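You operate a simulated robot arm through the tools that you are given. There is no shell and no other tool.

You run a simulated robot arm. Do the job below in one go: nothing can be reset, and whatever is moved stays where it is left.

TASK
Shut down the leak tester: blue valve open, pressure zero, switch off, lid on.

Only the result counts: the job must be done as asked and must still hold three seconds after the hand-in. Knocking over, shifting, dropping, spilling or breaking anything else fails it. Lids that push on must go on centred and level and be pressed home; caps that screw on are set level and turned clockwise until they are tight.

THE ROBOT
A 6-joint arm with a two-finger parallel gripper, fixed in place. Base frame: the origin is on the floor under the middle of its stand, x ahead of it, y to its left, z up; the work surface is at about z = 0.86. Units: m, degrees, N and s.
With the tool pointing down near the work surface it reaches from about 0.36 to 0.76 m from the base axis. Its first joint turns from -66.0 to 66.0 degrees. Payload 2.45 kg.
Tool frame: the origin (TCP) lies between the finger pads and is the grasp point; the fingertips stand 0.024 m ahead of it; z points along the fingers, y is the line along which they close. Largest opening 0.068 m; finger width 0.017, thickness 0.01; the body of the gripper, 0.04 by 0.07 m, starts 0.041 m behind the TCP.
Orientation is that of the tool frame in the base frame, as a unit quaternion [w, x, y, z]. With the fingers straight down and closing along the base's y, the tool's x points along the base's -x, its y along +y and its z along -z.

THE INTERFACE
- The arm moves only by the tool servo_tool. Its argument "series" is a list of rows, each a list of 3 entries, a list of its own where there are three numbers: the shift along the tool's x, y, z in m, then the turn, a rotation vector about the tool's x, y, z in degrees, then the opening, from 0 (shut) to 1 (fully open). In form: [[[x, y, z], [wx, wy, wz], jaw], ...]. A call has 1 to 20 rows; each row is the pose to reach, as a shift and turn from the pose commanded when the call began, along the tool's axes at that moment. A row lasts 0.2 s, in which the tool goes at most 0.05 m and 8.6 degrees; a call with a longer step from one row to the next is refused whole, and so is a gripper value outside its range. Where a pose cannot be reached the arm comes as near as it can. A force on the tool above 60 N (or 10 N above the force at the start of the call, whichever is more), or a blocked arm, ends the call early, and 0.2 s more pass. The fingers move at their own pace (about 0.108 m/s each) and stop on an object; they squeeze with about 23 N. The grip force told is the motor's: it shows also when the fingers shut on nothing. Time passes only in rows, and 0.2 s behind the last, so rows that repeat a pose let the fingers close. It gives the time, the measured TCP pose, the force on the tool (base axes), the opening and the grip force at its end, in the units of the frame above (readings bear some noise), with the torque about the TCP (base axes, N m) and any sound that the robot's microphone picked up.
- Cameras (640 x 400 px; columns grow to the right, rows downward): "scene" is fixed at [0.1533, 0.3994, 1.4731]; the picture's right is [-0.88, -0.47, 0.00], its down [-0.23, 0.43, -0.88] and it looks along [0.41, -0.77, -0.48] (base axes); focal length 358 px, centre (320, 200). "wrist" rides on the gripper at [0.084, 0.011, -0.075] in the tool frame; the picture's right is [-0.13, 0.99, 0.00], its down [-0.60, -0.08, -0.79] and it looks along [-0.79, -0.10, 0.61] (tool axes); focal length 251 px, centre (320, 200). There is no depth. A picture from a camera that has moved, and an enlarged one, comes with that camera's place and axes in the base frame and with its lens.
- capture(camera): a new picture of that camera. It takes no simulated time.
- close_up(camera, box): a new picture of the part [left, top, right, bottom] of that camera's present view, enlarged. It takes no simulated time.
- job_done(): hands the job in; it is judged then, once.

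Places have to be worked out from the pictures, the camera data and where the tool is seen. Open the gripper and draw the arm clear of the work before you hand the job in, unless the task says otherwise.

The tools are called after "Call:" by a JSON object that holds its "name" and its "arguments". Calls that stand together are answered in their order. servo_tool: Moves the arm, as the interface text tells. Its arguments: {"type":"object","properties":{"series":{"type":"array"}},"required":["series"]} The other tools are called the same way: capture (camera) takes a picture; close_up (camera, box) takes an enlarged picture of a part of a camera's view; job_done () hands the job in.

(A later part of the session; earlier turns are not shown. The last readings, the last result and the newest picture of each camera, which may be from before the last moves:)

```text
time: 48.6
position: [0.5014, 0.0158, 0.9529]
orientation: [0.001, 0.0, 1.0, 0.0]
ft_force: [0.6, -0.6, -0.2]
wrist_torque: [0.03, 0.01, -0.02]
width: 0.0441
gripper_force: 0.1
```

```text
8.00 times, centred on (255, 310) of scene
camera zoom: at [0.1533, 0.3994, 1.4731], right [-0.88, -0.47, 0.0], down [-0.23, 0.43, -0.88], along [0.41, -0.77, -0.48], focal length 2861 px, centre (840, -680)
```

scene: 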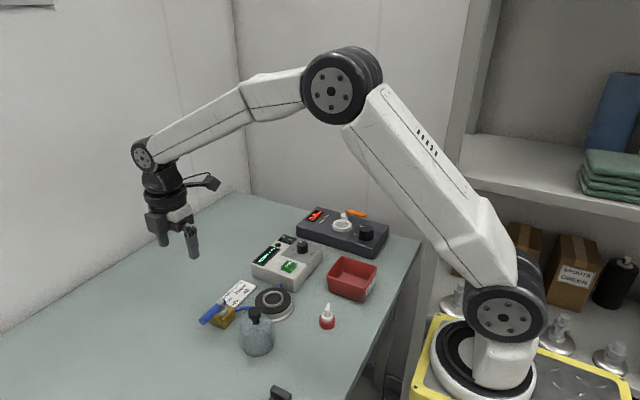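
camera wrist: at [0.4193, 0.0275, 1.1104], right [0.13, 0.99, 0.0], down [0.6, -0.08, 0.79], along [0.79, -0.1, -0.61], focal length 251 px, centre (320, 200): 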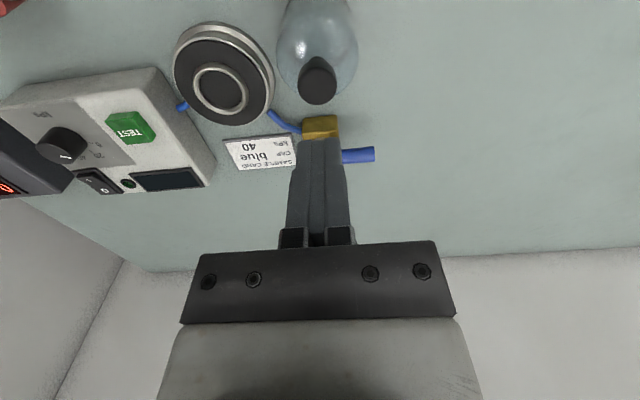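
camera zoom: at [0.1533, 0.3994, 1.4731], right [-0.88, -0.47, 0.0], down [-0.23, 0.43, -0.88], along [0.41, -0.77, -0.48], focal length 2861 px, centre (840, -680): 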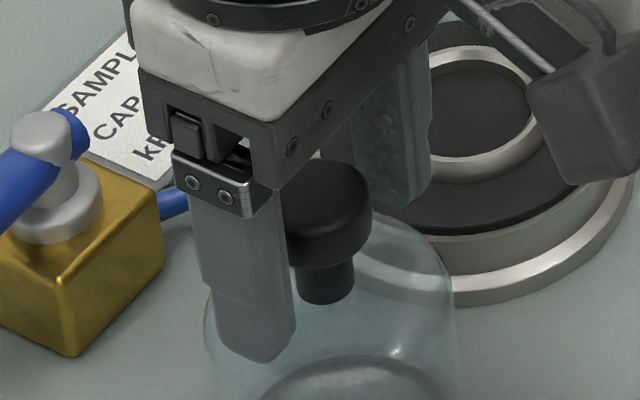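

The knob is centred in both directions now. I'll close on it and read the grip.

Call:
{"name": "servo_tool", "arguments": {"series": [[[0, 0, 0], [0, 0, 0], 0.5], [[0, 0, 0], [0, 0, 0], 0.4], [[0, 0, 0], [0, 0, 0], 0.3], [[0, 0, 0], [0, 0, 0], 0.2], [[0, 0, 0], [0, 0, 0], 0.1], [[0, 0, 0], [0, 0, 0], 0.1]]}}

Call:
{"name": "close_up", "arguments": {"camera": "wrist", "box": [240, 80, 400, 240]}}

Call:
{"name": "close_up", "arguments": {"camera": "scene", "box": [225, 285, 285, 335]}}

```text
time: 50.0
position: [0.5011, 0.0144, 0.9532]
orientation: [0.001, 0.0, 1.0, 0.0]
ft_force: [0.9, -0.3, 1.0]
wrist_torque: [0.04, 0.02, -0.01]
width: 0.0252
gripper_force: 22.7
```

```text
2.50 times, centred on (320, 160) of wrist
camera zoom: at [0.4169, 0.026, 1.0303], right [0.13, 0.99, 0.0], down [0.6, -0.08, 0.79], along [0.79, -0.1, -0.61], focal length 629 px, centre (320, 300)
```

zoom: 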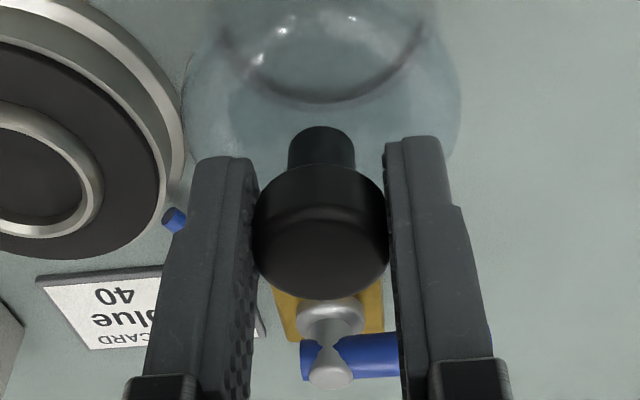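

```text
8.00 times, centred on (255, 310) of scene
camera zoom: at [0.1533, 0.3994, 1.4731], right [-0.88, -0.47, 0.0], down [-0.23, 0.43, -0.88], along [0.41, -0.77, -0.48], focal length 2861 px, centre (840, -680)
```

zoom: 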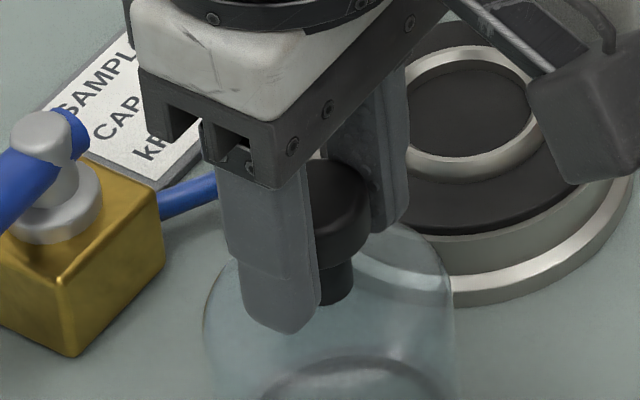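

The grip is firm at width 0.0252 m with the dome undisturbed. I'll lift only 6 mm slowly and check the load and the width.

Call:
{"name": "servo_tool", "arguments": {"series": [[[0, 0, -0.001], [0, 0, 0], 0], [[0, 0, -0.002], [0, 0, 0], 0], [[0, 0, -0.003], [0, 0, 0], 0], [[0, 0, -0.0045], [0, 0, 0], 0], [[0, 0, -0.006], [0, 0, 0], 0], [[0, 0, -0.006], [0, 0, 0], 0]]}}

Call:
{"name": "close_up", "arguments": {"camera": "wrist", "box": [240, 80, 400, 240]}}

Call:
{"name": "close_up", "arguments": {"camera": "scene", "box": [215, 285, 305, 360]}}

```text
time: 51.4
position: [0.5009, 0.0161, 0.9605]
orientation: [0.0, 0.001, 1.0, 0.0]
ft_force: [0.5, 0.3, -0.5]
wrist_torque: [0.02, -0.03, 0.01]
width: 0.0249
gripper_force: 23.5
```

```text
2.50 times, centred on (320, 160) of wrist
camera zoom: at [0.4167, 0.0269, 1.0367], right [0.13, 0.99, 0.0], down [0.6, -0.08, 0.79], along [0.79, -0.1, -0.61], focal length 629 px, centre (320, 300)
```

zoom: 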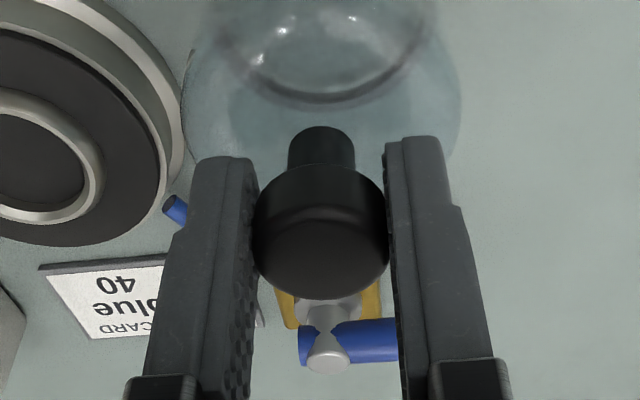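

```text
5.33 times, centred on (260, 322) of scene
camera zoom: at [0.1533, 0.3994, 1.4731], right [-0.88, -0.47, 0.0], down [-0.23, 0.43, -0.88], along [0.41, -0.77, -0.48], focal length 1907 px, centre (640, -453)
```

zoom: 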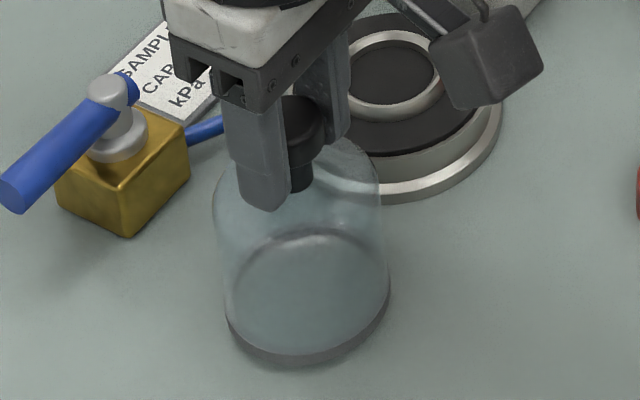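

The dome is lifting with the gripper and holding its position. I'll raise it slowly to clear the chamber ring.

Call:
{"name": "servo_tool", "arguments": {"series": [[[0, 0, -0.003], [0, 0, 0], 0], [[0, 0, -0.008], [0, 0, 0], 0], [[0, 0, -0.014], [0, 0, 0], 0], [[0, 0, -0.02], [0, 0, 0], 0], [[0, 0, -0.026], [0, 0, 0], 0], [[0, 0, -0.032], [0, 0, 0], 0], [[0, 0, -0.038], [0, 0, 0], 0], [[0, 0, -0.044], [0, 0, 0], 0], [[0, 0, -0.05], [0, 0, 0], 0], [[0, 0, -0.054], [0, 0, 0], 0], [[0, 0, -0.056], [0, 0, 0], 0]]}}

Call:
{"name": "close_up", "arguments": {"camera": "wrist", "box": [240, 80, 400, 240]}}

Call:
{"name": "close_up", "arguments": {"camera": "scene", "box": [215, 260, 305, 335]}}

```text
time: 53.8
position: [0.501, 0.0137, 1.0165]
orientation: [-0.001, 0.0, 1.0, 0.0]
ft_force: [-0.5, -0.1, 0.1]
wrist_torque: [0.0, 0.03, -0.04]
width: 0.0247
gripper_force: 22.8
```

```text
2.50 times, centred on (320, 160) of wrist
camera zoom: at [0.4171, 0.0257, 1.0926], right [0.13, 0.99, 0.0], down [0.6, -0.08, 0.79], along [0.79, -0.1, -0.61], focal length 629 px, centre (320, 300)
```

zoom: 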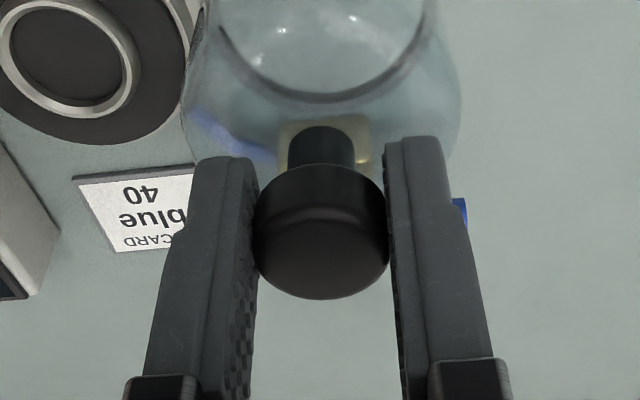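

```text
5.33 times, centred on (260, 298) of scene
camera zoom: at [0.1533, 0.3994, 1.4731], right [-0.88, -0.47, 0.0], down [-0.23, 0.43, -0.88], along [0.41, -0.77, -0.48], focal length 1907 px, centre (640, -320)
```

zoom: 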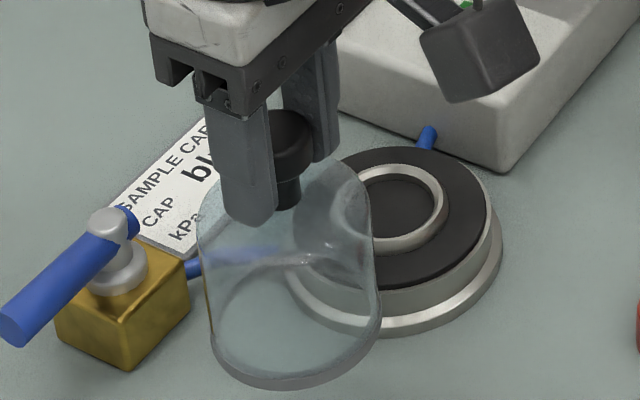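

The dome is held level, with its rim at about z = 0.922. I'll move it slowly over the chamber.

Call:
{"name": "servo_tool", "arguments": {"series": [[[-0.002, -0.008, 0], [0, 0, 0], 0], [[-0.005, -0.019, 0], [0, 0, 0], 0], [[-0.008, -0.031, 0], [0, 0, 0], 0], [[-0.011, -0.043, 0], [0, 0, 0], 0], [[-0.014, -0.055, 0], [0, 0, 0], 0], [[-0.017, -0.067, 0], [0, 0, 0], 0], [[-0.02, -0.079, 0], [0, 0, 0], 0], [[-0.0225, -0.088, 0], [0, 0, 0], 0], [[-0.024, -0.0936, 0], [0, 0, 0], 0], [[-0.024, -0.0936, 0], [0, 0, 0], 0]]}}

Call:
{"name": "capture", "arguments": {"camera": "wrist"}}

Call:
{"name": "close_up", "arguments": {"camera": "wrist", "box": [220, 0, 420, 125]}}

Call:
{"name": "close_up", "arguments": {"camera": "scene", "box": [235, 240, 325, 330]}}

```text
time: 56.0
position: [0.5266, -0.0793, 1.0166]
orientation: [0.0, 0.0, 1.0, 0.0]
ft_force: [0.1, 0.2, 0.3]
wrist_torque: [-0.03, -0.05, 0.0]
width: 0.0252
gripper_force: 22.7
```

```text
taken
camera wrist: at [0.4422, -0.0674, 1.0933], right [0.13, 0.99, 0.0], down [0.6, -0.08, 0.79], along [0.79, -0.1, -0.61], focal length 251 px, centre (320, 200)
```

wrist: 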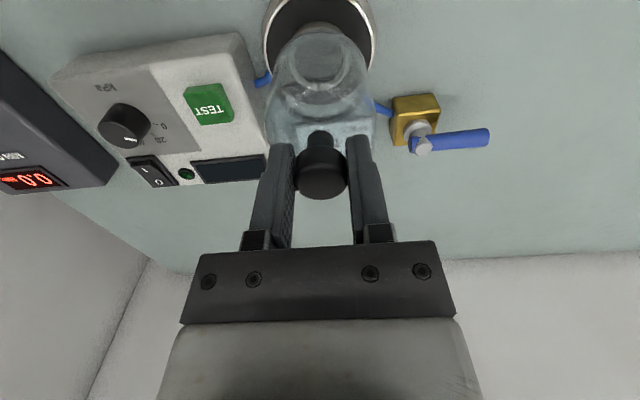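

```text
3.20 times, centred on (320, 62) of wrist
camera zoom: at [0.4422, -0.0674, 1.0933], right [0.13, 0.99, 0.0], down [0.6, -0.08, 0.79], along [0.79, -0.1, -0.61], focal length 805 px, centre (320, 640)
```

zoom: 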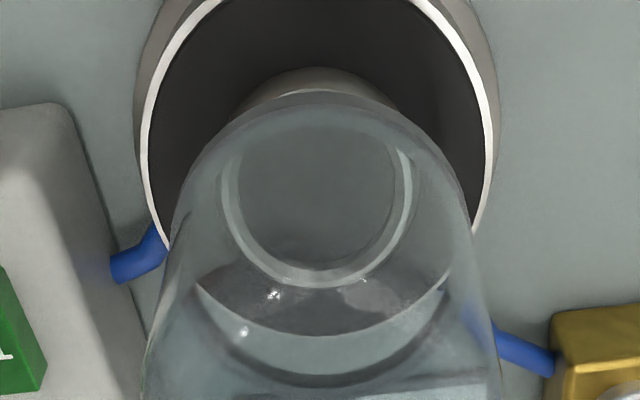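

```text
4.44 times, centred on (280, 285) of scene
camera zoom: at [0.1533, 0.3994, 1.4731], right [-0.88, -0.47, 0.0], down [-0.23, 0.43, -0.88], along [0.41, -0.77, -0.48], focal length 1589 px, centre (498, -178)
```

zoom: 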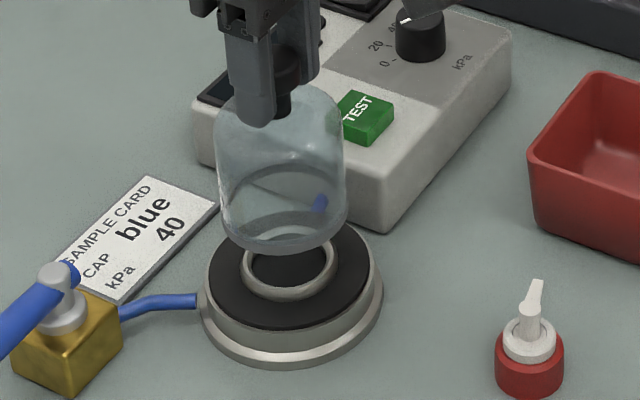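

Comparing the silhouettes, the dome axis is about 1.3 mm toward +y of the ring. I'll correct that and lower until the rim is just above the ring, then check again.

Call:
{"name": "servo_tool", "arguments": {"series": [[[0, -0.0012, 0], [0, 0, 0], 0], [[0, -0.0012, 0.005], [0, 0, 0], 0], [[0, -0.0012, 0.01], [0, 0, 0], 0], [[0, -0.0012, 0.015], [0, 0, 0], 0], [[0, -0.0012, 0.017], [0, 0, 0], 0], [[0, -0.0012, 0.017], [0, 0, 0], 0]]}}

Call:
{"name": "close_up", "arguments": {"camera": "wrist", "box": [230, 0, 410, 140]}}

Call:
{"name": "close_up", "arguments": {"camera": "scene", "box": [245, 260, 315, 325]}}

```text
time: 57.4
position: [0.5257, -0.08, 1.0001]
orientation: [0.0, 0.0, 1.0, 0.0]
ft_force: [-0.1, 0.4, -1.1]
wrist_torque: [0.03, 0.04, -0.01]
width: 0.0251
gripper_force: 23.1
```

```text
2.86 times, centred on (320, 70) of wrist
camera zoom: at [0.4408, -0.0688, 1.0758], right [0.13, 0.99, 0.0], down [0.6, -0.08, 0.79], along [0.79, -0.1, -0.61], focal length 718 px, centre (320, 571)
```

zoom: 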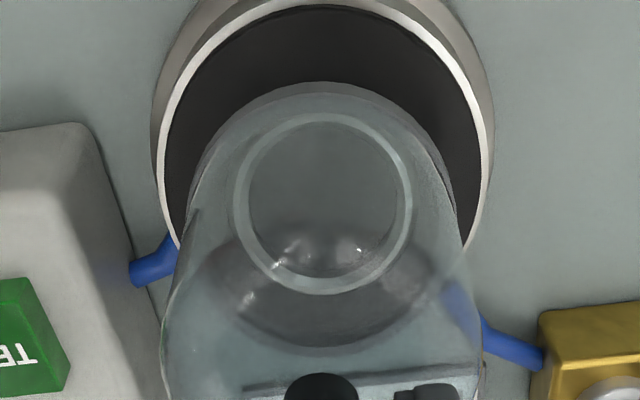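

```text
6.15 times, centred on (280, 292) of scene
camera zoom: at [0.1533, 0.3994, 1.4731], right [-0.88, -0.47, 0.0], down [-0.23, 0.43, -0.88], along [0.41, -0.77, -0.48], focal length 2200 px, centre (566, -369)
```

zoom: 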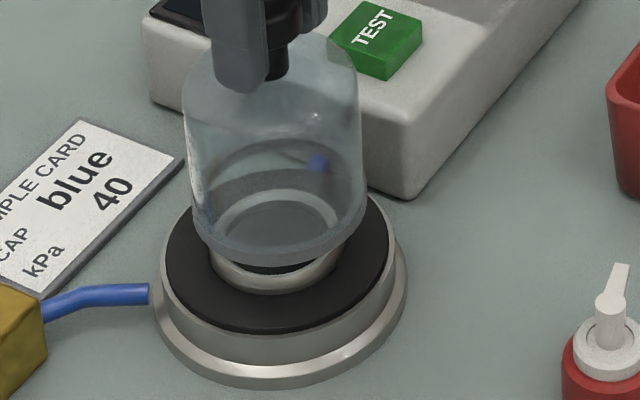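

From both views the dome and ring axes coincide within about 0.7 mm. I'll lower on in small steps while watching the force.

Call:
{"name": "servo_tool", "arguments": {"series": [[[0.0004, 0, 0.002], [0, 0, 0], 0], [[0.0004, 0, 0.004], [0, 0, 0], 0], [[0.0004, 0, 0.006], [0, 0, 0], 0], [[0.0004, 0, 0.008], [0, 0, 0], 0], [[0.0004, 0, 0.008], [0, 0, 0], 0]]}}

Call:
{"name": "close_up", "arguments": {"camera": "scene", "box": [245, 260, 315, 325]}}

Call:
{"name": "close_up", "arguments": {"camera": "wrist", "box": [230, 0, 410, 140]}}

```text
time: 58.6
position: [0.5236, -0.0812, 0.9911]
orientation: [0.0, 0.0, 1.0, 0.0]
ft_force: [-0.1, 0.2, -0.6]
wrist_torque: [-0.01, 0.0, 0.05]
width: 0.0249
gripper_force: 23.1
```

```text
6.15 times, centred on (280, 292) of scene
camera zoom: at [0.1533, 0.3994, 1.4731], right [-0.88, -0.47, 0.0], down [-0.23, 0.43, -0.88], along [0.41, -0.77, -0.48], focal length 2200 px, centre (566, -369)
```

zoom: 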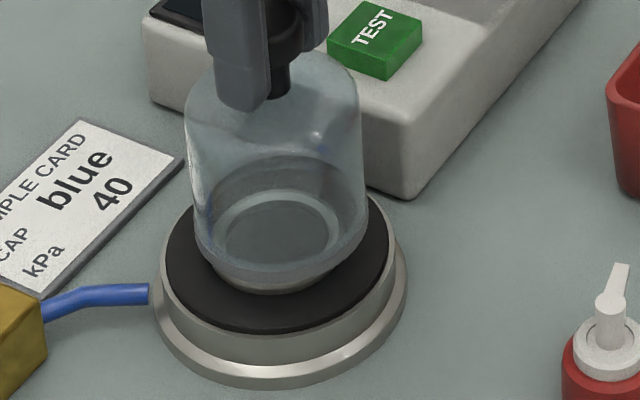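

```text
2.86 times, centred on (320, 70) of wrist
camera zoom: at [0.4407, -0.0688, 1.0677], right [0.13, 0.99, 0.0], down [0.6, -0.08, 0.79], along [0.79, -0.1, -0.61], focal length 718 px, centre (320, 571)
```

zoom: 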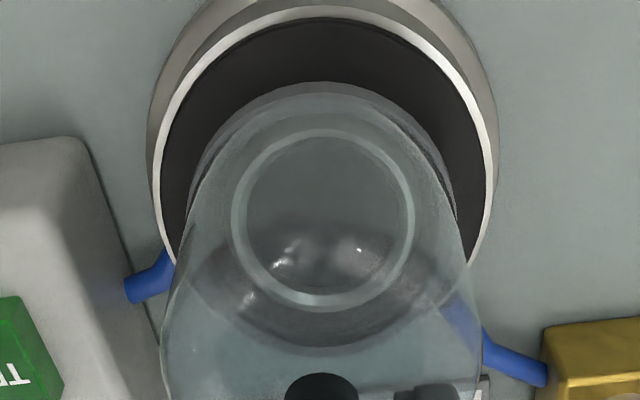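

Still aligned with no contact. I'll continue in 1.5 mm steps.

Call:
{"name": "servo_tool", "arguments": {"series": [[[0, 0, 0.0015], [0, 0, 0], 0], [[0, 0, 0.003], [0, 0, 0], 0], [[0, 0, 0.0045], [0, 0, 0], 0], [[0, 0, 0.0045], [0, 0, 0], 0]]}}

Call:
{"name": "close_up", "arguments": {"camera": "scene", "box": [245, 260, 315, 325]}}

```text
time: 59.6
position: [0.5246, -0.079, 0.9875]
orientation: [0.0, 0.0, 1.0, -0.001]
ft_force: [-0.2, 0.6, -0.4]
wrist_torque: [0.02, 0.01, 0.02]
width: 0.0247
gripper_force: 23.0
```

```text
6.15 times, centred on (280, 292) of scene
camera zoom: at [0.1533, 0.3994, 1.4731], right [-0.88, -0.47, 0.0], down [-0.23, 0.43, -0.88], along [0.41, -0.77, -0.48], focal length 2200 px, centre (566, -369)
```

zoom: 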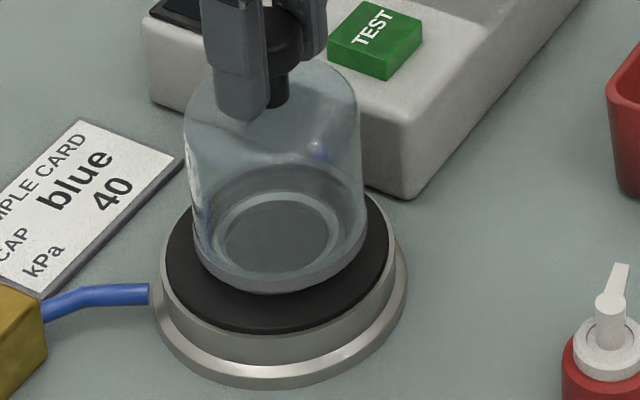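

Call:
{"name": "servo_tool", "arguments": {"series": [[[0, 0, 0.001], [0, 0, 0], 0], [[0, 0, 0.002], [0, 0, 0], 0], [[0, 0, 0.003], [0, 0, 0], 0], [[0, 0, 0.003], [0, 0, 0], 0]]}}

Call:
{"name": "close_up", "arguments": {"camera": "scene", "box": [245, 260, 315, 325]}}

Call:
{"name": "close_up", "arguments": {"camera": "wrist", "box": [230, 0, 410, 140]}}

```text
time: 60.6
position: [0.5245, -0.0807, 0.9854]
orientation: [0.0, 0.0, 1.0, 0.001]
ft_force: [-0.3, 0.3, 0.5]
wrist_torque: [0.03, 0.0, -0.02]
width: 0.0247
gripper_force: 23.0
```

```text
6.15 times, centred on (280, 292) of scene
camera zoom: at [0.1533, 0.3994, 1.4731], right [-0.88, -0.47, 0.0], down [-0.23, 0.43, -0.88], along [0.41, -0.77, -0.48], focal length 2200 px, centre (566, -369)
```

zoom: 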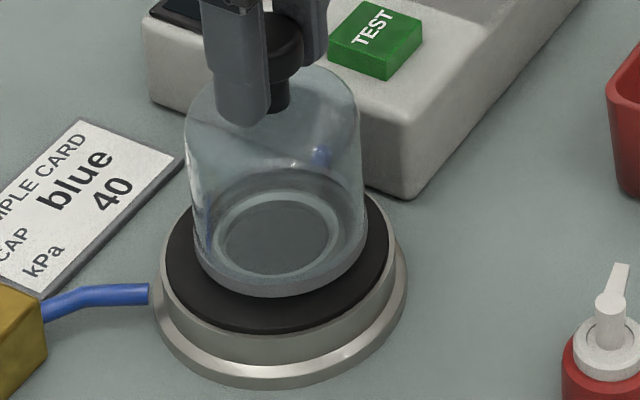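

```text
2.86 times, centred on (320, 70) of wrist
camera zoom: at [0.4413, -0.0688, 1.0608], right [0.13, 0.99, 0.0], down [0.6, -0.08, 0.79], along [0.79, -0.1, -0.61], focal length 718 px, centre (320, 571)
```

zoom: 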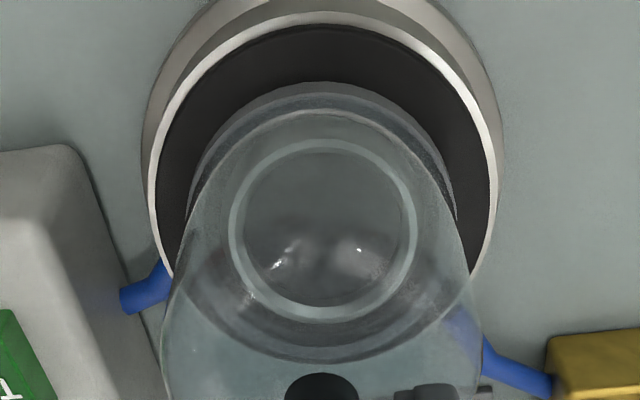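

Call:
{"name": "servo_tool", "arguments": {"series": [[[0, 0, 0.001], [0, 0, 0], 0], [[0, 0, 0.002], [0, 0, 0], 0], [[0, 0, 0.002], [0, 0, 0], 0]]}}

Call:
{"name": "close_up", "arguments": {"camera": "scene", "box": [245, 260, 315, 325]}}

```text
time: 61.4
position: [0.525, -0.0797, 0.9827]
orientation: [-0.001, 0.0, 1.0, 0.0]
ft_force: [-0.8, 0.0, -0.8]
wrist_torque: [-0.02, 0.02, 0.01]
width: 0.0249
gripper_force: 23.0
```

```text
6.15 times, centred on (280, 292) of scene
camera zoom: at [0.1533, 0.3994, 1.4731], right [-0.88, -0.47, 0.0], down [-0.23, 0.43, -0.88], along [0.41, -0.77, -0.48], focal length 2200 px, centre (566, -369)
```

zoom: 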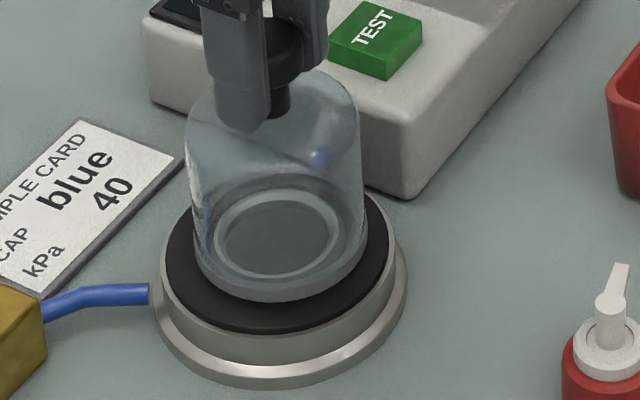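

Call:
{"name": "servo_tool", "arguments": {"series": [[[0, 0, 0.001], [0, 0, 0], 0], [[0, 0, 0.002], [0, 0, 0], 0], [[0, 0, 0.003], [0, 0, 0], 0], [[0, 0, 0.003], [0, 0, 0], 0]]}}

Call:
{"name": "close_up", "arguments": {"camera": "scene", "box": [245, 260, 315, 325]}}

Call:
{"name": "close_up", "arguments": {"camera": "wrist", "box": [230, 0, 410, 140]}}

```text
time: 62.4
position: [0.5262, -0.0796, 0.9792]
orientation: [-0.001, 0.001, 1.0, 0.0]
ft_force: [2.0, 0.8, 0.7]
wrist_torque: [0.04, -0.18, -0.01]
width: 0.0247
gripper_force: 23.2
```

```text
6.15 times, centred on (280, 292) of scene
camera zoom: at [0.1533, 0.3994, 1.4731], right [-0.88, -0.47, 0.0], down [-0.23, 0.43, -0.88], along [0.41, -0.77, -0.48], focal length 2200 px, centre (566, -369)
```

zoom: 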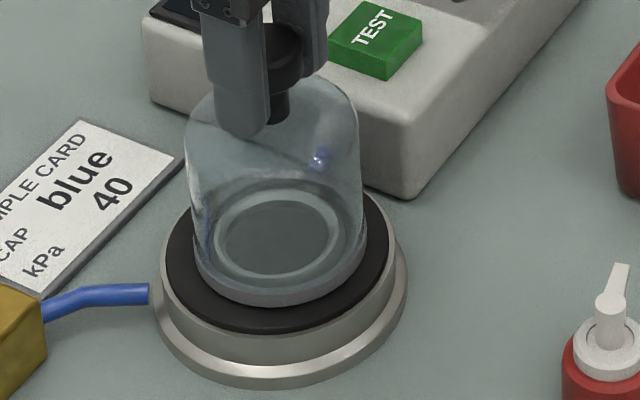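

```text
2.86 times, centred on (320, 70) of wrist
camera zoom: at [0.4417, -0.0687, 1.0557], right [0.13, 0.99, 0.0], down [0.6, -0.08, 0.79], along [0.79, -0.1, -0.61], focal length 718 px, centre (320, 571)
```

zoom: 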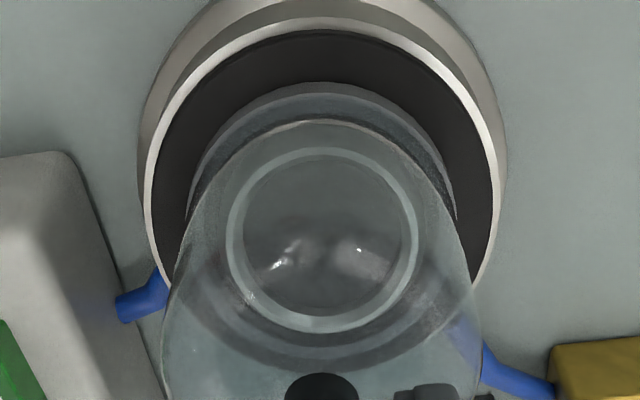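

A lateral force of +2 N in x at rim height means the rim's inside is just touching the ring's collar, so the dome is slightly too far in -x. I'll back up a little, shift +0.7 mm in x and check the force.

Call:
{"name": "servo_tool", "arguments": {"series": [[[-0.0007, 0, -0.001], [0, 0, 0], 0], [[-0.0007, 0, 0], [0, 0, 0], 0], [[-0.0007, 0, 0], [0, 0, 0], 0]]}}

```text
time: 63.2
position: [0.5253, -0.0801, 0.979]
orientation: [0.0, 0.0, 1.0, -0.001]
ft_force: [3.6, -0.3, 0.1]
wrist_torque: [-0.06, -0.31, -0.01]
width: 0.0248
gripper_force: 23.1
```

The force rose instead, so I'll probe the other direction.

Call:
{"name": "servo_tool", "arguments": {"series": [[[0.0007, 0, -0.001], [0, 0, 0], 0], [[0.0014, 0, -0.001], [0, 0, 0], 0], [[0.0014, 0, 0], [0, 0, 0], 0], [[0.0014, 0, 0], [0, 0, 0], 0]]}}

Call:
{"name": "close_up", "arguments": {"camera": "scene", "box": [250, 265, 310, 320]}}

Call:
{"name": "close_up", "arguments": {"camera": "wrist", "box": [260, 20, 380, 110]}}

```text
time: 64.2
position: [0.5253, -0.0799, 0.9782]
orientation: [0.001, -0.001, 1.0, 0.0]
ft_force: [6.0, -1.0, 1.2]
wrist_torque: [0.0, -0.66, -0.01]
width: 0.025
gripper_force: 22.7
```

```text
7.27 times, centred on (280, 292) of scene
camera zoom: at [0.1534, 0.3994, 1.473], right [-0.88, -0.47, 0.0], down [-0.23, 0.43, -0.88], along [0.41, -0.77, -0.48], focal length 2601 px, centre (611, -473)
```

zoom: 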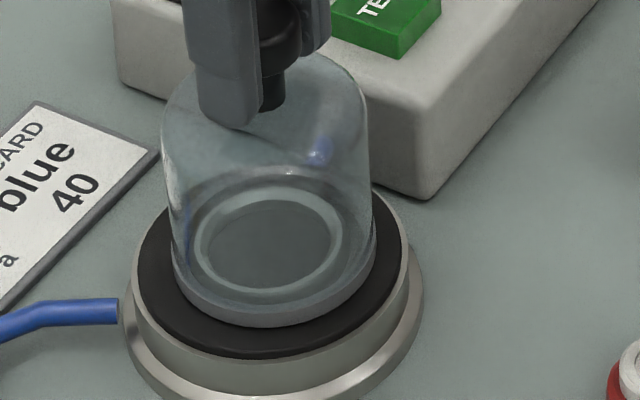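

```text
4.44 times, centred on (320, 65) of wrist
camera zoom: at [0.4411, -0.0685, 1.0554], right [0.13, 0.99, 0.0], down [0.6, -0.08, 0.79], along [0.79, -0.1, -0.61], focal length 1118 px, centre (320, 800)
```

zoom: 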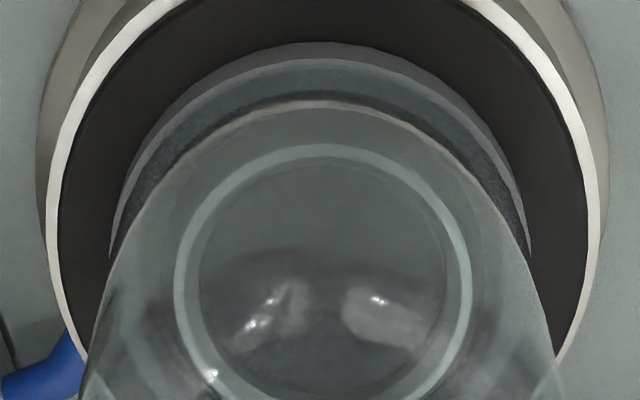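

The reaction is +x in all cases and is smaller when shifted +x, so the dome needs to go further toward +x. I'll lift 3 mm, shift by about 3 mm from here, and lower again.

Call:
{"name": "servo_tool", "arguments": {"series": [[[0, 0, -0.002], [0, 0, 0], 0], [[0, 0, -0.004], [0, 0, 0], 0], [[-0.003, 0.0003, -0.004], [0, 0, 0], 0], [[-0.003, 0.0003, -0.004], [0, 0, 0], 0]]}}

Call:
{"name": "close_up", "arguments": {"camera": "wrist", "box": [230, 0, 410, 140]}}

Call:
{"name": "close_up", "arguments": {"camera": "scene", "box": [245, 260, 315, 325]}}

```text
time: 65.2
position: [0.5267, -0.0794, 0.983]
orientation: [0.0, 0.0, 1.0, -0.001]
ft_force: [-0.7, 0.5, -0.2]
wrist_torque: [0.0, 0.03, 0.04]
width: 0.0249
gripper_force: 23.0
```

```text
2.86 times, centred on (320, 70) of wrist
camera zoom: at [0.4429, -0.0681, 1.0586], right [0.13, 0.99, 0.0], down [0.61, -0.08, 0.79], along [0.79, -0.1, -0.61], focal length 718 px, centre (320, 571)
```

zoom: 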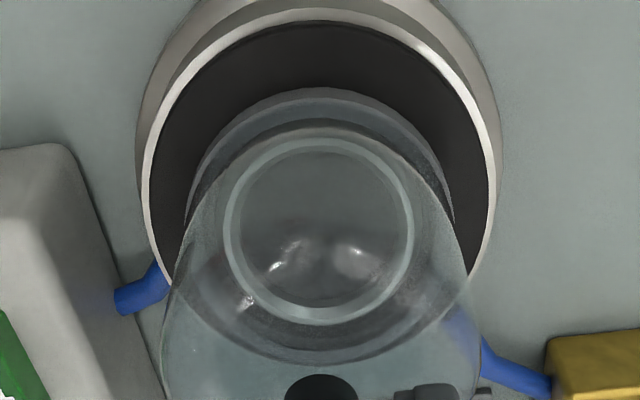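

```text
6.15 times, centred on (280, 292) of scene
camera zoom: at [0.1533, 0.3994, 1.4731], right [-0.88, -0.47, 0.0], down [-0.23, 0.43, -0.88], along [0.41, -0.77, -0.48], focal length 2200 px, centre (566, -369)
```

zoom: 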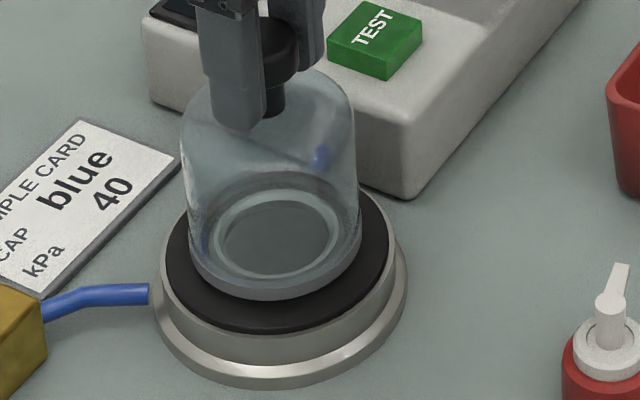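

I'll check whether the dome tilted in the grip by comparing the knob and neck in the gripper frame.

Call:
{"name": "close_up", "arguments": {"camera": "wrist", "box": [240, 80, 400, 240]}}

Call:
{"name": "close_up", "arguments": {"camera": "scene", "box": [250, 250, 310, 315]}}

```text
2.50 times, centred on (320, 160) of wrist
camera zoom: at [0.4429, -0.0681, 1.0586], right [0.13, 0.99, 0.0], down [0.61, -0.08, 0.79], along [0.79, -0.1, -0.61], focal length 629 px, centre (320, 300)
```

zoom: 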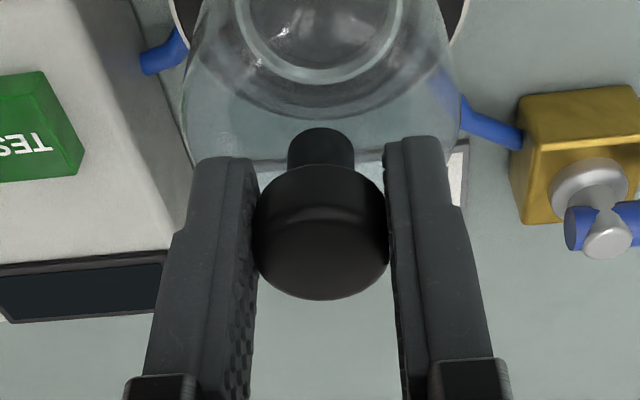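

```text
6.15 times, centred on (280, 282) of scene
camera zoom: at [0.1533, 0.3994, 1.4731], right [-0.88, -0.47, 0.0], down [-0.23, 0.43, -0.88], along [0.41, -0.77, -0.48], focal length 2200 px, centre (566, -308)
```

zoom: 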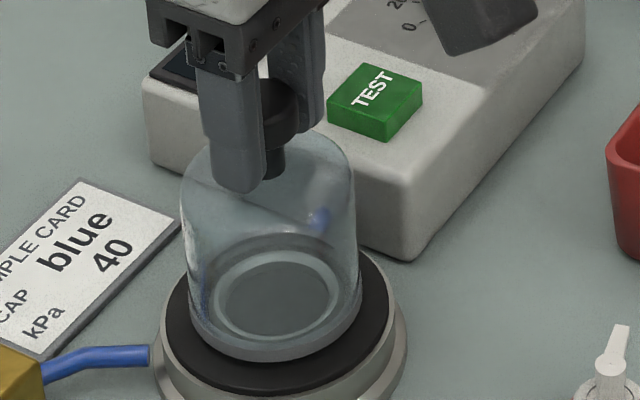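

The tilt is under about 1°, and the fingers allow the dome to self-level. I'll lower again here and see which way the reaction points.

Call:
{"name": "servo_tool", "arguments": {"series": [[[0, 0, 0.002], [0, 0, 0], 0], [[0, 0, 0.004], [0, 0, 0], 0], [[0, 0, 0.004], [0, 0, 0], 0], [[0, 0, 0.004], [0, 0, 0], 0]]}}

Call:
{"name": "close_up", "arguments": {"camera": "wrist", "box": [230, 0, 410, 140]}}

```text
time: 66.2
position: [0.5288, -0.0801, 0.9782]
orientation: [0.0, -0.001, 1.0, 0.0]
ft_force: [-0.7, -0.6, -0.4]
wrist_torque: [0.03, 0.01, 0.0]
width: 0.0249
gripper_force: 23.1
```

```text
2.86 times, centred on (320, 70) of wrist
camera zoom: at [0.4437, -0.0688, 1.0549], right [0.13, 0.99, 0.0], down [0.6, -0.08, 0.79], along [0.79, -0.1, -0.61], focal length 718 px, centre (320, 571)
```

zoom: 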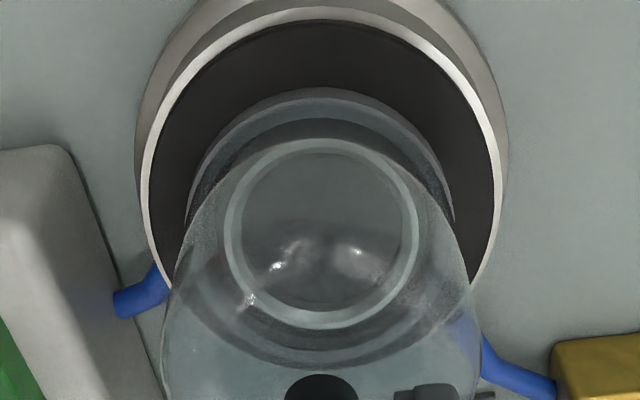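

There's no lateral force now. I'll continue down in small steps.

Call:
{"name": "servo_tool", "arguments": {"series": [[[0, 0, 0.001], [0, 0, 0], 0], [[0, 0, 0.002], [0, 0, 0], 0], [[0, 0, 0.002], [0, 0, 0], 0]]}}

```text
time: 67.0
position: [0.5292, -0.0804, 0.9791]
orientation: [0.002, 0.0, 1.0, 0.0]
ft_force: [-0.3, -2.5, 15.0]
wrist_torque: [-0.02, 0.44, 0.05]
width: 0.0246
gripper_force: 22.9
```

Vertical contact of 15 N on the -x side of the rim means the slightly tilted rim has reached the pad. I'll check the centring now.

Call:
{"name": "close_up", "arguments": {"camera": "wrist", "box": [230, 0, 410, 140]}}

Call:
{"name": "close_up", "arguments": {"camera": "scene", "box": [245, 260, 315, 325]}}

Call:
{"name": "close_up", "arguments": {"camera": "scene", "box": [258, 285, 298, 315]}}

```text
2.86 times, centred on (320, 70) of wrist
camera zoom: at [0.4439, -0.069, 1.054], right [0.13, 0.99, 0.0], down [0.6, -0.08, 0.79], along [0.79, -0.1, -0.61], focal length 718 px, centre (320, 571)
```

zoom: 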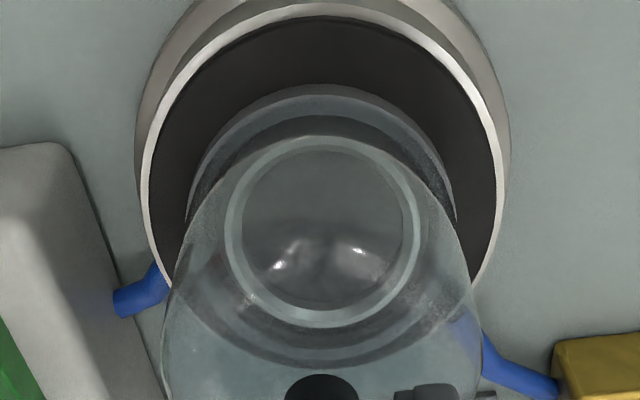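

```text
6.15 times, centred on (280, 292) of scene
camera zoom: at [0.153, 0.3994, 1.4731], right [-0.88, -0.47, 0.0], down [-0.23, 0.43, -0.88], along [0.41, -0.77, -0.48], focal length 2200 px, centre (566, -369)
```

zoom: 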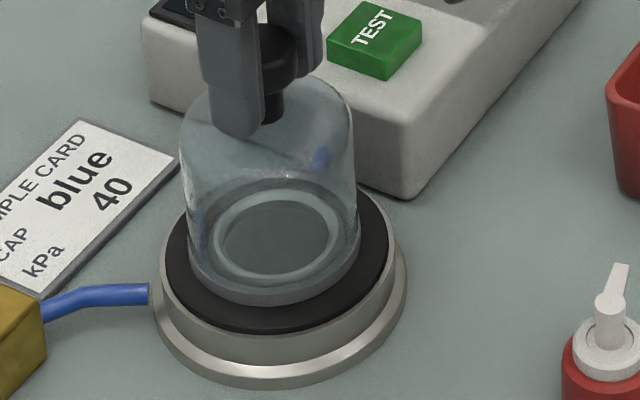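

```text
13.33 times, centred on (278, 300) of scene
camera zoom: at [0.153, 0.3994, 1.4731], right [-0.88, -0.47, 0.0], down [-0.23, 0.43, -0.88], along [0.41, -0.77, -0.48], focal length 4768 px, centre (880, -1133)
```

zoom: 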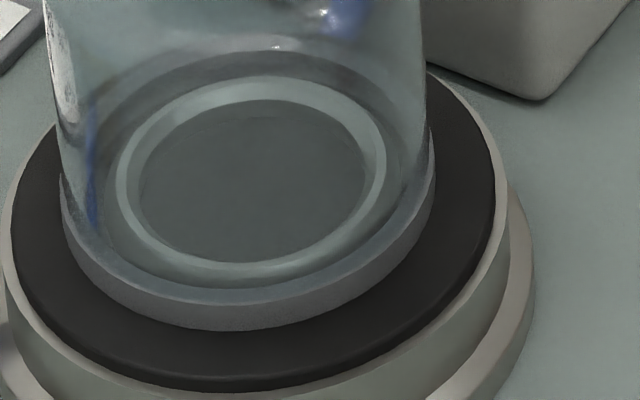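

The rim is aligned within about 0.7 mm laterally but still roughly 4 mm above the pad, so it is riding on the collar's shoulder at the -x side. The right position must lie between this one and the first. I'll lift slightly, move 1 mm toward -x and lower again.

Call:
{"name": "servo_tool", "arguments": {"series": [[[0, 0, -0.002], [0, 0, 0], 0], [[0.001, 0.0003, -0.003], [0, 0, 0], 0], [[0.001, 0.0003, -0.003], [0, 0, 0], 0], [[0.001, 0.0003, -0.001], [0, 0, 0], 0], [[0.001, 0.0003, 0.0], [0, 0, 0], 0], [[0.001, 0.0003, 0.0], [0, 0, 0], 0]]}}

Call:
{"name": "close_up", "arguments": {"camera": "scene", "box": [258, 285, 298, 315]}}

```text
time: 68.4
position: [0.5273, -0.0796, 0.9779]
orientation: [0.0, 0.0, 1.0, -0.001]
ft_force: [-2.6, -1.2, 7.5]
wrist_torque: [0.03, 0.37, 0.04]
width: 0.0248
gripper_force: 22.5
```

```text
13.33 times, centred on (278, 300) of scene
camera zoom: at [0.1531, 0.3994, 1.4731], right [-0.88, -0.47, 0.0], down [-0.23, 0.43, -0.88], along [0.41, -0.77, -0.48], focal length 4768 px, centre (880, -1133)
```

zoom: 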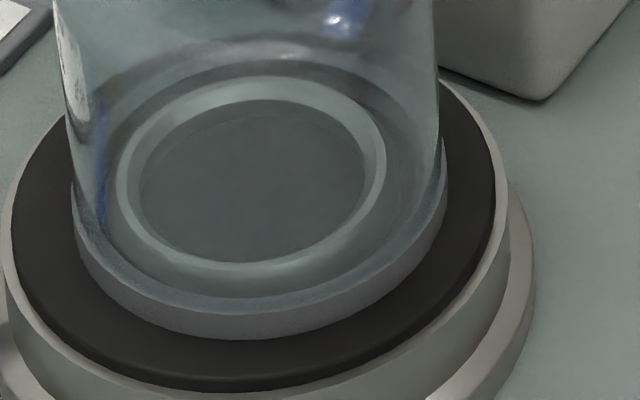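

The dome slid further down the collar's chamfer, with a small -x reaction. I'll look again from the wrist to judge rim position and tilt.

Call:
{"name": "close_up", "arguments": {"camera": "wrist", "box": [230, 0, 410, 140]}}

Call:
{"name": "close_up", "arguments": {"camera": "wrist", "box": [240, 80, 400, 240]}}

Call:
{"name": "close_up", "arguments": {"camera": "scene", "box": [250, 250, 310, 315]}}

```text
2.86 times, centred on (320, 70) of wrist
camera zoom: at [0.4416, -0.0684, 1.0542], right [0.13, 0.99, 0.0], down [0.6, -0.08, 0.79], along [0.79, -0.1, -0.61], focal length 718 px, centre (320, 571)
```

zoom: 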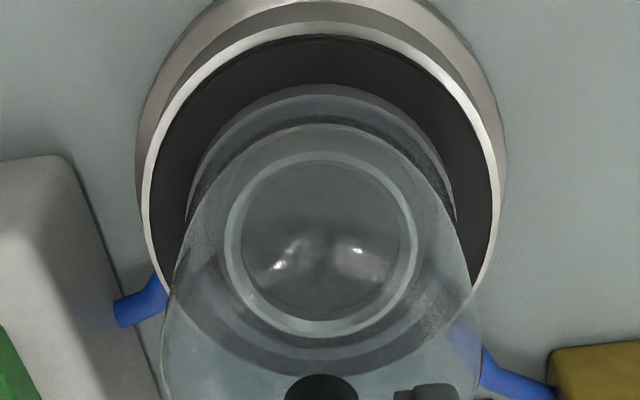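

```text
2.50 times, centred on (320, 160) of wrist
camera zoom: at [0.4416, -0.0684, 1.0542], right [0.13, 0.99, 0.0], down [0.6, -0.08, 0.79], along [0.79, -0.1, -0.61], focal length 629 px, centre (320, 300)
```

zoom: 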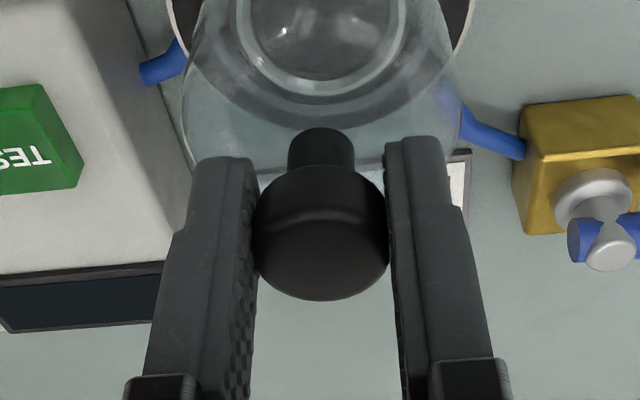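

```text
6.15 times, centred on (280, 282) of scene
camera zoom: at [0.1531, 0.3994, 1.4731], right [-0.88, -0.47, 0.0], down [-0.23, 0.43, -0.88], along [0.41, -0.77, -0.48], focal length 2200 px, centre (566, -308)
```

zoom: 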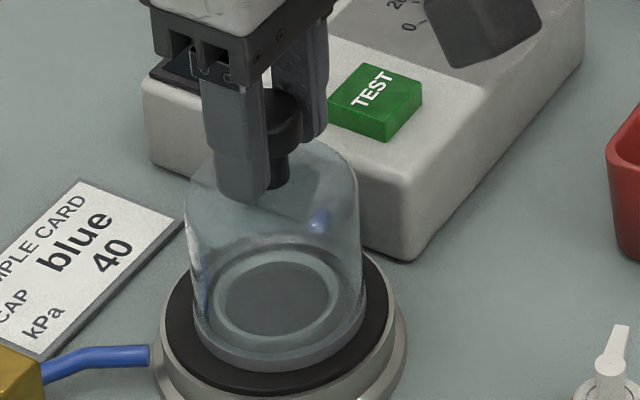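

The arm is being pushed about 1.5 mm off its command (Fx -2.6 N). I'll relax the command toward where the tool actually sits and lower a little to see if the dome slides down freely.

Call:
{"name": "servo_tool", "arguments": {"series": [[[0.0007, -0.0002, 0], [0, 0, 0], 0], [[0.0013, -0.0004, 0], [0, 0, 0], 0], [[0.0013, -0.0004, 0], [0, 0, 0], 0]]}}

Call:
{"name": "close_up", "arguments": {"camera": "scene", "box": [258, 285, 298, 315]}}

Call:
{"name": "close_up", "arguments": {"camera": "wrist", "box": [230, 0, 410, 140]}}

```text
time: 69.2
position: [0.5252, -0.0794, 0.9777]
orientation: [0.002, 0.0, 1.0, 0.0]
ft_force: [0.7, 1.2, 16.0]
wrist_torque: [0.03, 0.27, 0.0]
width: 0.0246
gripper_force: 23.1
```

```text
13.33 times, centred on (278, 300) of scene
camera zoom: at [0.153, 0.3995, 1.4731], right [-0.88, -0.47, 0.0], down [-0.23, 0.43, -0.88], along [0.41, -0.77, -0.48], focal length 4768 px, centre (880, -1133)
```

zoom: 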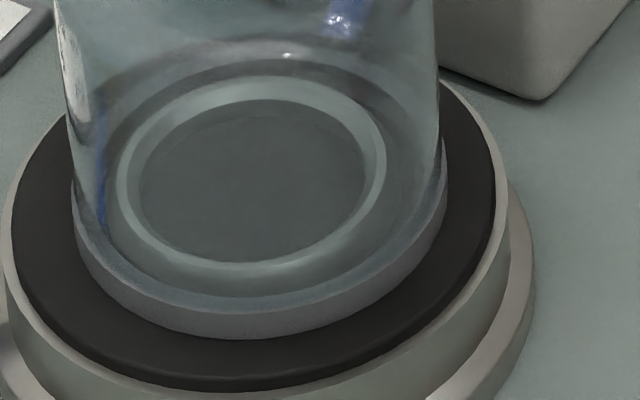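

```text
2.86 times, centred on (320, 70) of wrist
camera zoom: at [0.4412, -0.0686, 1.0538], right [0.13, 0.99, 0.0], down [0.6, -0.08, 0.8], along [0.79, -0.1, -0.61], focal length 718 px, centre (320, 571)
```

zoom: 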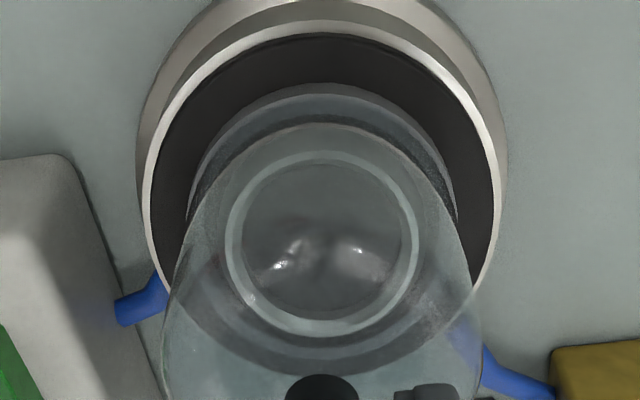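

The dome now rests on the pad with almost no lateral force, about 1 mm toward -x/-y of centre by the scene view. I'll unload slightly, shift +0.8 mm in x and +0.4 mm in y, and set it down again.

Call:
{"name": "servo_tool", "arguments": {"series": [[[0, 0, -0.001], [0, 0, 0], 0], [[-0.0008, 0.0004, -0.0015], [0, 0, 0], 0], [[-0.0008, 0.0004, -0.0015], [0, 0, 0], 0], [[-0.0008, 0.0004, -0.0005], [0, 0, 0], 0], [[-0.0008, 0.0004, 0.0], [0, 0, 0], 0], [[-0.0008, 0.0004, 0.0], [0, 0, 0], 0]]}}

Call:
{"name": "close_up", "arguments": {"camera": "scene", "box": [258, 285, 298, 315]}}

Call:
{"name": "close_up", "arguments": {"camera": "wrist", "box": [230, 0, 410, 140]}}

```text
time: 70.6
position: [0.526, -0.0792, 0.9781]
orientation: [0.0, 0.0, 1.0, 0.001]
ft_force: [1.1, -3.8, 14.7]
wrist_torque: [0.0, 0.15, 0.06]
width: 0.0249
gripper_force: 23.3
```

```text
13.33 times, centred on (278, 300) of scene
camera zoom: at [0.153, 0.3994, 1.4731], right [-0.88, -0.47, 0.0], down [-0.23, 0.43, -0.88], along [0.41, -0.77, -0.48], focal length 4768 px, centre (880, -1133)
```

zoom: 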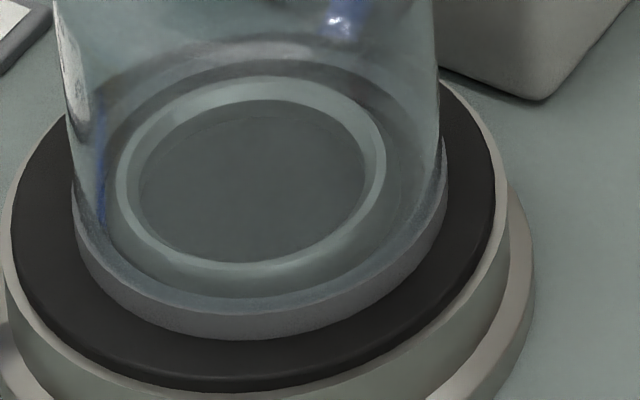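

```text
2.86 times, centred on (320, 70) of wrist
camera zoom: at [0.4413, -0.0682, 1.054], right [0.13, 0.99, 0.0], down [0.6, -0.08, 0.79], along [0.79, -0.1, -0.61], focal length 718 px, centre (320, 571)
```

zoom: 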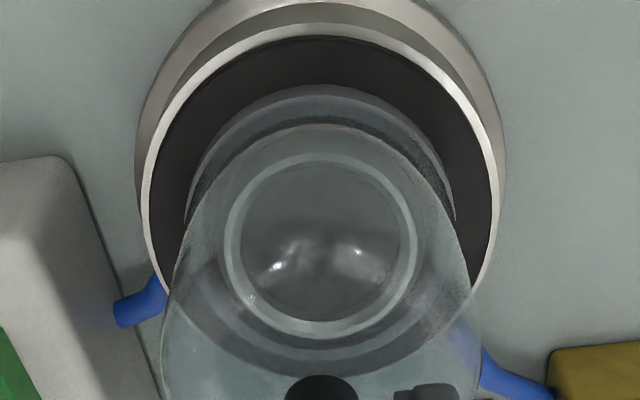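

The dome doesn't move when the arm shifts, so the collar is now locating it. I'll relax the side load, open the fingers and rise, then press it home from above.

Call:
{"name": "servo_tool", "arguments": {"series": [[[0.0003, -0.0012, -0.0005], [0, 0, 0], 0], [[0.0003, -0.0012, -0.0005], [0, 0, 0], 0]]}}

```text
time: 71.2
position: [0.5257, -0.0793, 0.9783]
orientation: [0.0, 0.0, 1.0, -0.001]
ft_force: [4.2, 2.7, 5.2]
wrist_torque: [0.17, -0.28, 0.02]
width: 0.025
gripper_force: 23.0
```

Call:
{"name": "servo_tool", "arguments": {"series": [[[-0.0006, 0.0005, 0], [0, 0, 0], 0], [[-0.0006, 0.0005, 0], [0, 0, 0], 0]]}}

```text
time: 71.8
position: [0.5253, -0.0807, 0.9781]
orientation: [-0.001, 0.001, 1.0, 0.0]
ft_force: [2.9, -1.9, -0.8]
wrist_torque: [-0.15, -0.29, -0.03]
width: 0.0247
gripper_force: 23.2
```

Call:
{"name": "servo_tool", "arguments": {"series": [[[-0.0006, -0.0003, 0.0003], [0, 0, 0], 0], [[-0.0006, -0.0003, 0.0003], [0, 0, 0], 0]]}}

Call:
{"name": "close_up", "arguments": {"camera": "scene", "box": [258, 285, 298, 315]}}

```text
time: 72.4
position: [0.5261, -0.0801, 0.978]
orientation: [-0.001, -0.001, 1.0, 0.0]
ft_force: [-1.2, 0.6, 2.8]
wrist_torque: [-0.01, 0.19, -0.03]
width: 0.0248
gripper_force: 23.3
```

```text
13.33 times, centred on (278, 300) of scene
camera zoom: at [0.1532, 0.3995, 1.4731], right [-0.88, -0.47, 0.0], down [-0.23, 0.43, -0.88], along [0.41, -0.77, -0.48], focal length 4768 px, centre (880, -1133)
```

zoom: 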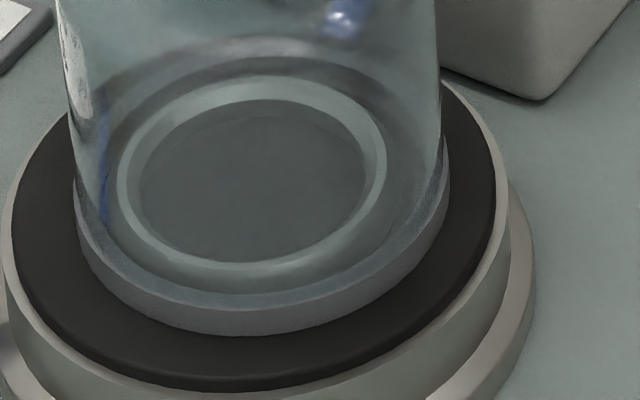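

The loads are near zero. I'll open the fingers and rise straight up.

Call:
{"name": "servo_tool", "arguments": {"series": [[[0, 0, 0], [0, 0, 0], 0.45], [[0, 0, 0], [0, 0, 0], 0.6], [[0, 0, 0], [0, 0, 0], 0.65], [[0, 0, -0.01], [0, 0, 0], 0.65], [[0, 0, -0.03], [0, 0, 0], 0.65], [[0, 0, -0.06], [0, 0, 0], 0.65], [[0, 0, -0.06], [0, 0, 0], 0.65]]}}

Call:
{"name": "close_up", "arguments": {"camera": "scene", "box": [258, 285, 298, 315]}}

Call:
{"name": "close_up", "arguments": {"camera": "scene", "box": [235, 250, 325, 325]}}

Call:
{"name": "capture", "arguments": {"camera": "wrist"}}

```text
time: 74.0
position: [0.5264, -0.0786, 1.0385]
orientation: [0.0, 0.001, 1.0, 0.0]
ft_force: [-1.1, -0.3, -0.6]
wrist_torque: [-0.01, -0.04, 0.03]
width: 0.0441
gripper_force: 0.1
```

```text
13.33 times, centred on (278, 300) of scene
camera zoom: at [0.1532, 0.3994, 1.4731], right [-0.88, -0.47, 0.0], down [-0.23, 0.43, -0.88], along [0.41, -0.77, -0.48], focal length 4768 px, centre (880, -1133)
```

zoom: 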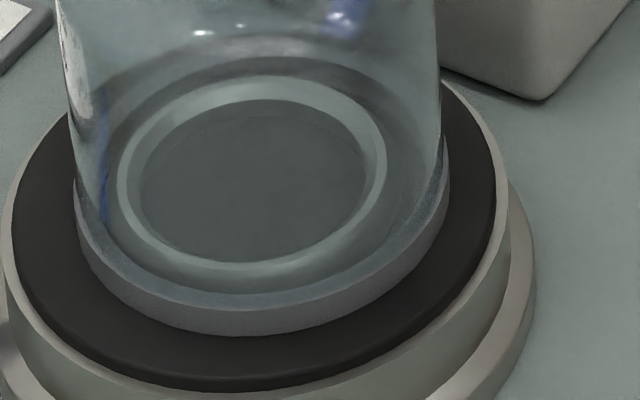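

```text
5.33 times, centred on (280, 288) of scene
camera zoom: at [0.1532, 0.3994, 1.4731], right [-0.88, -0.47, 0.0], down [-0.23, 0.43, -0.88], along [0.41, -0.77, -0.48], focal length 1907 px, centre (533, -267)
```

zoom: 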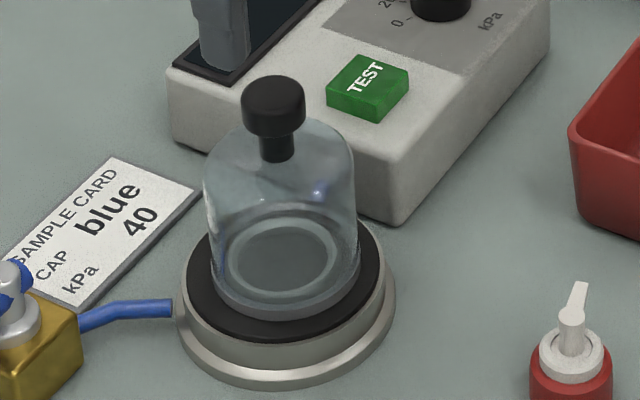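

```text
taken
camera wrist: at [0.4417, -0.0676, 1.1146], right [0.13, 0.99, 0.0], down [0.6, -0.08, 0.79], along [0.79, -0.1, -0.61], focal length 251 px, centre (320, 200)
```

wrist: 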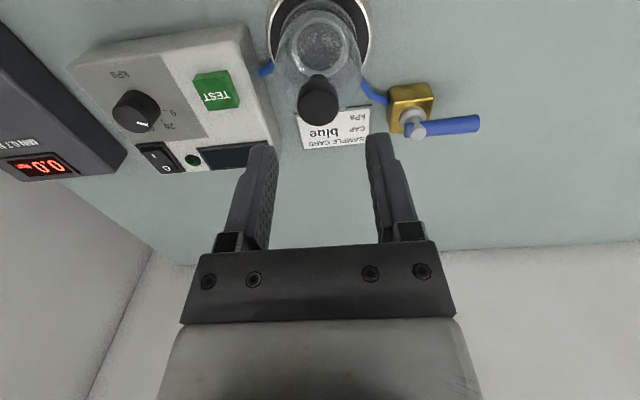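

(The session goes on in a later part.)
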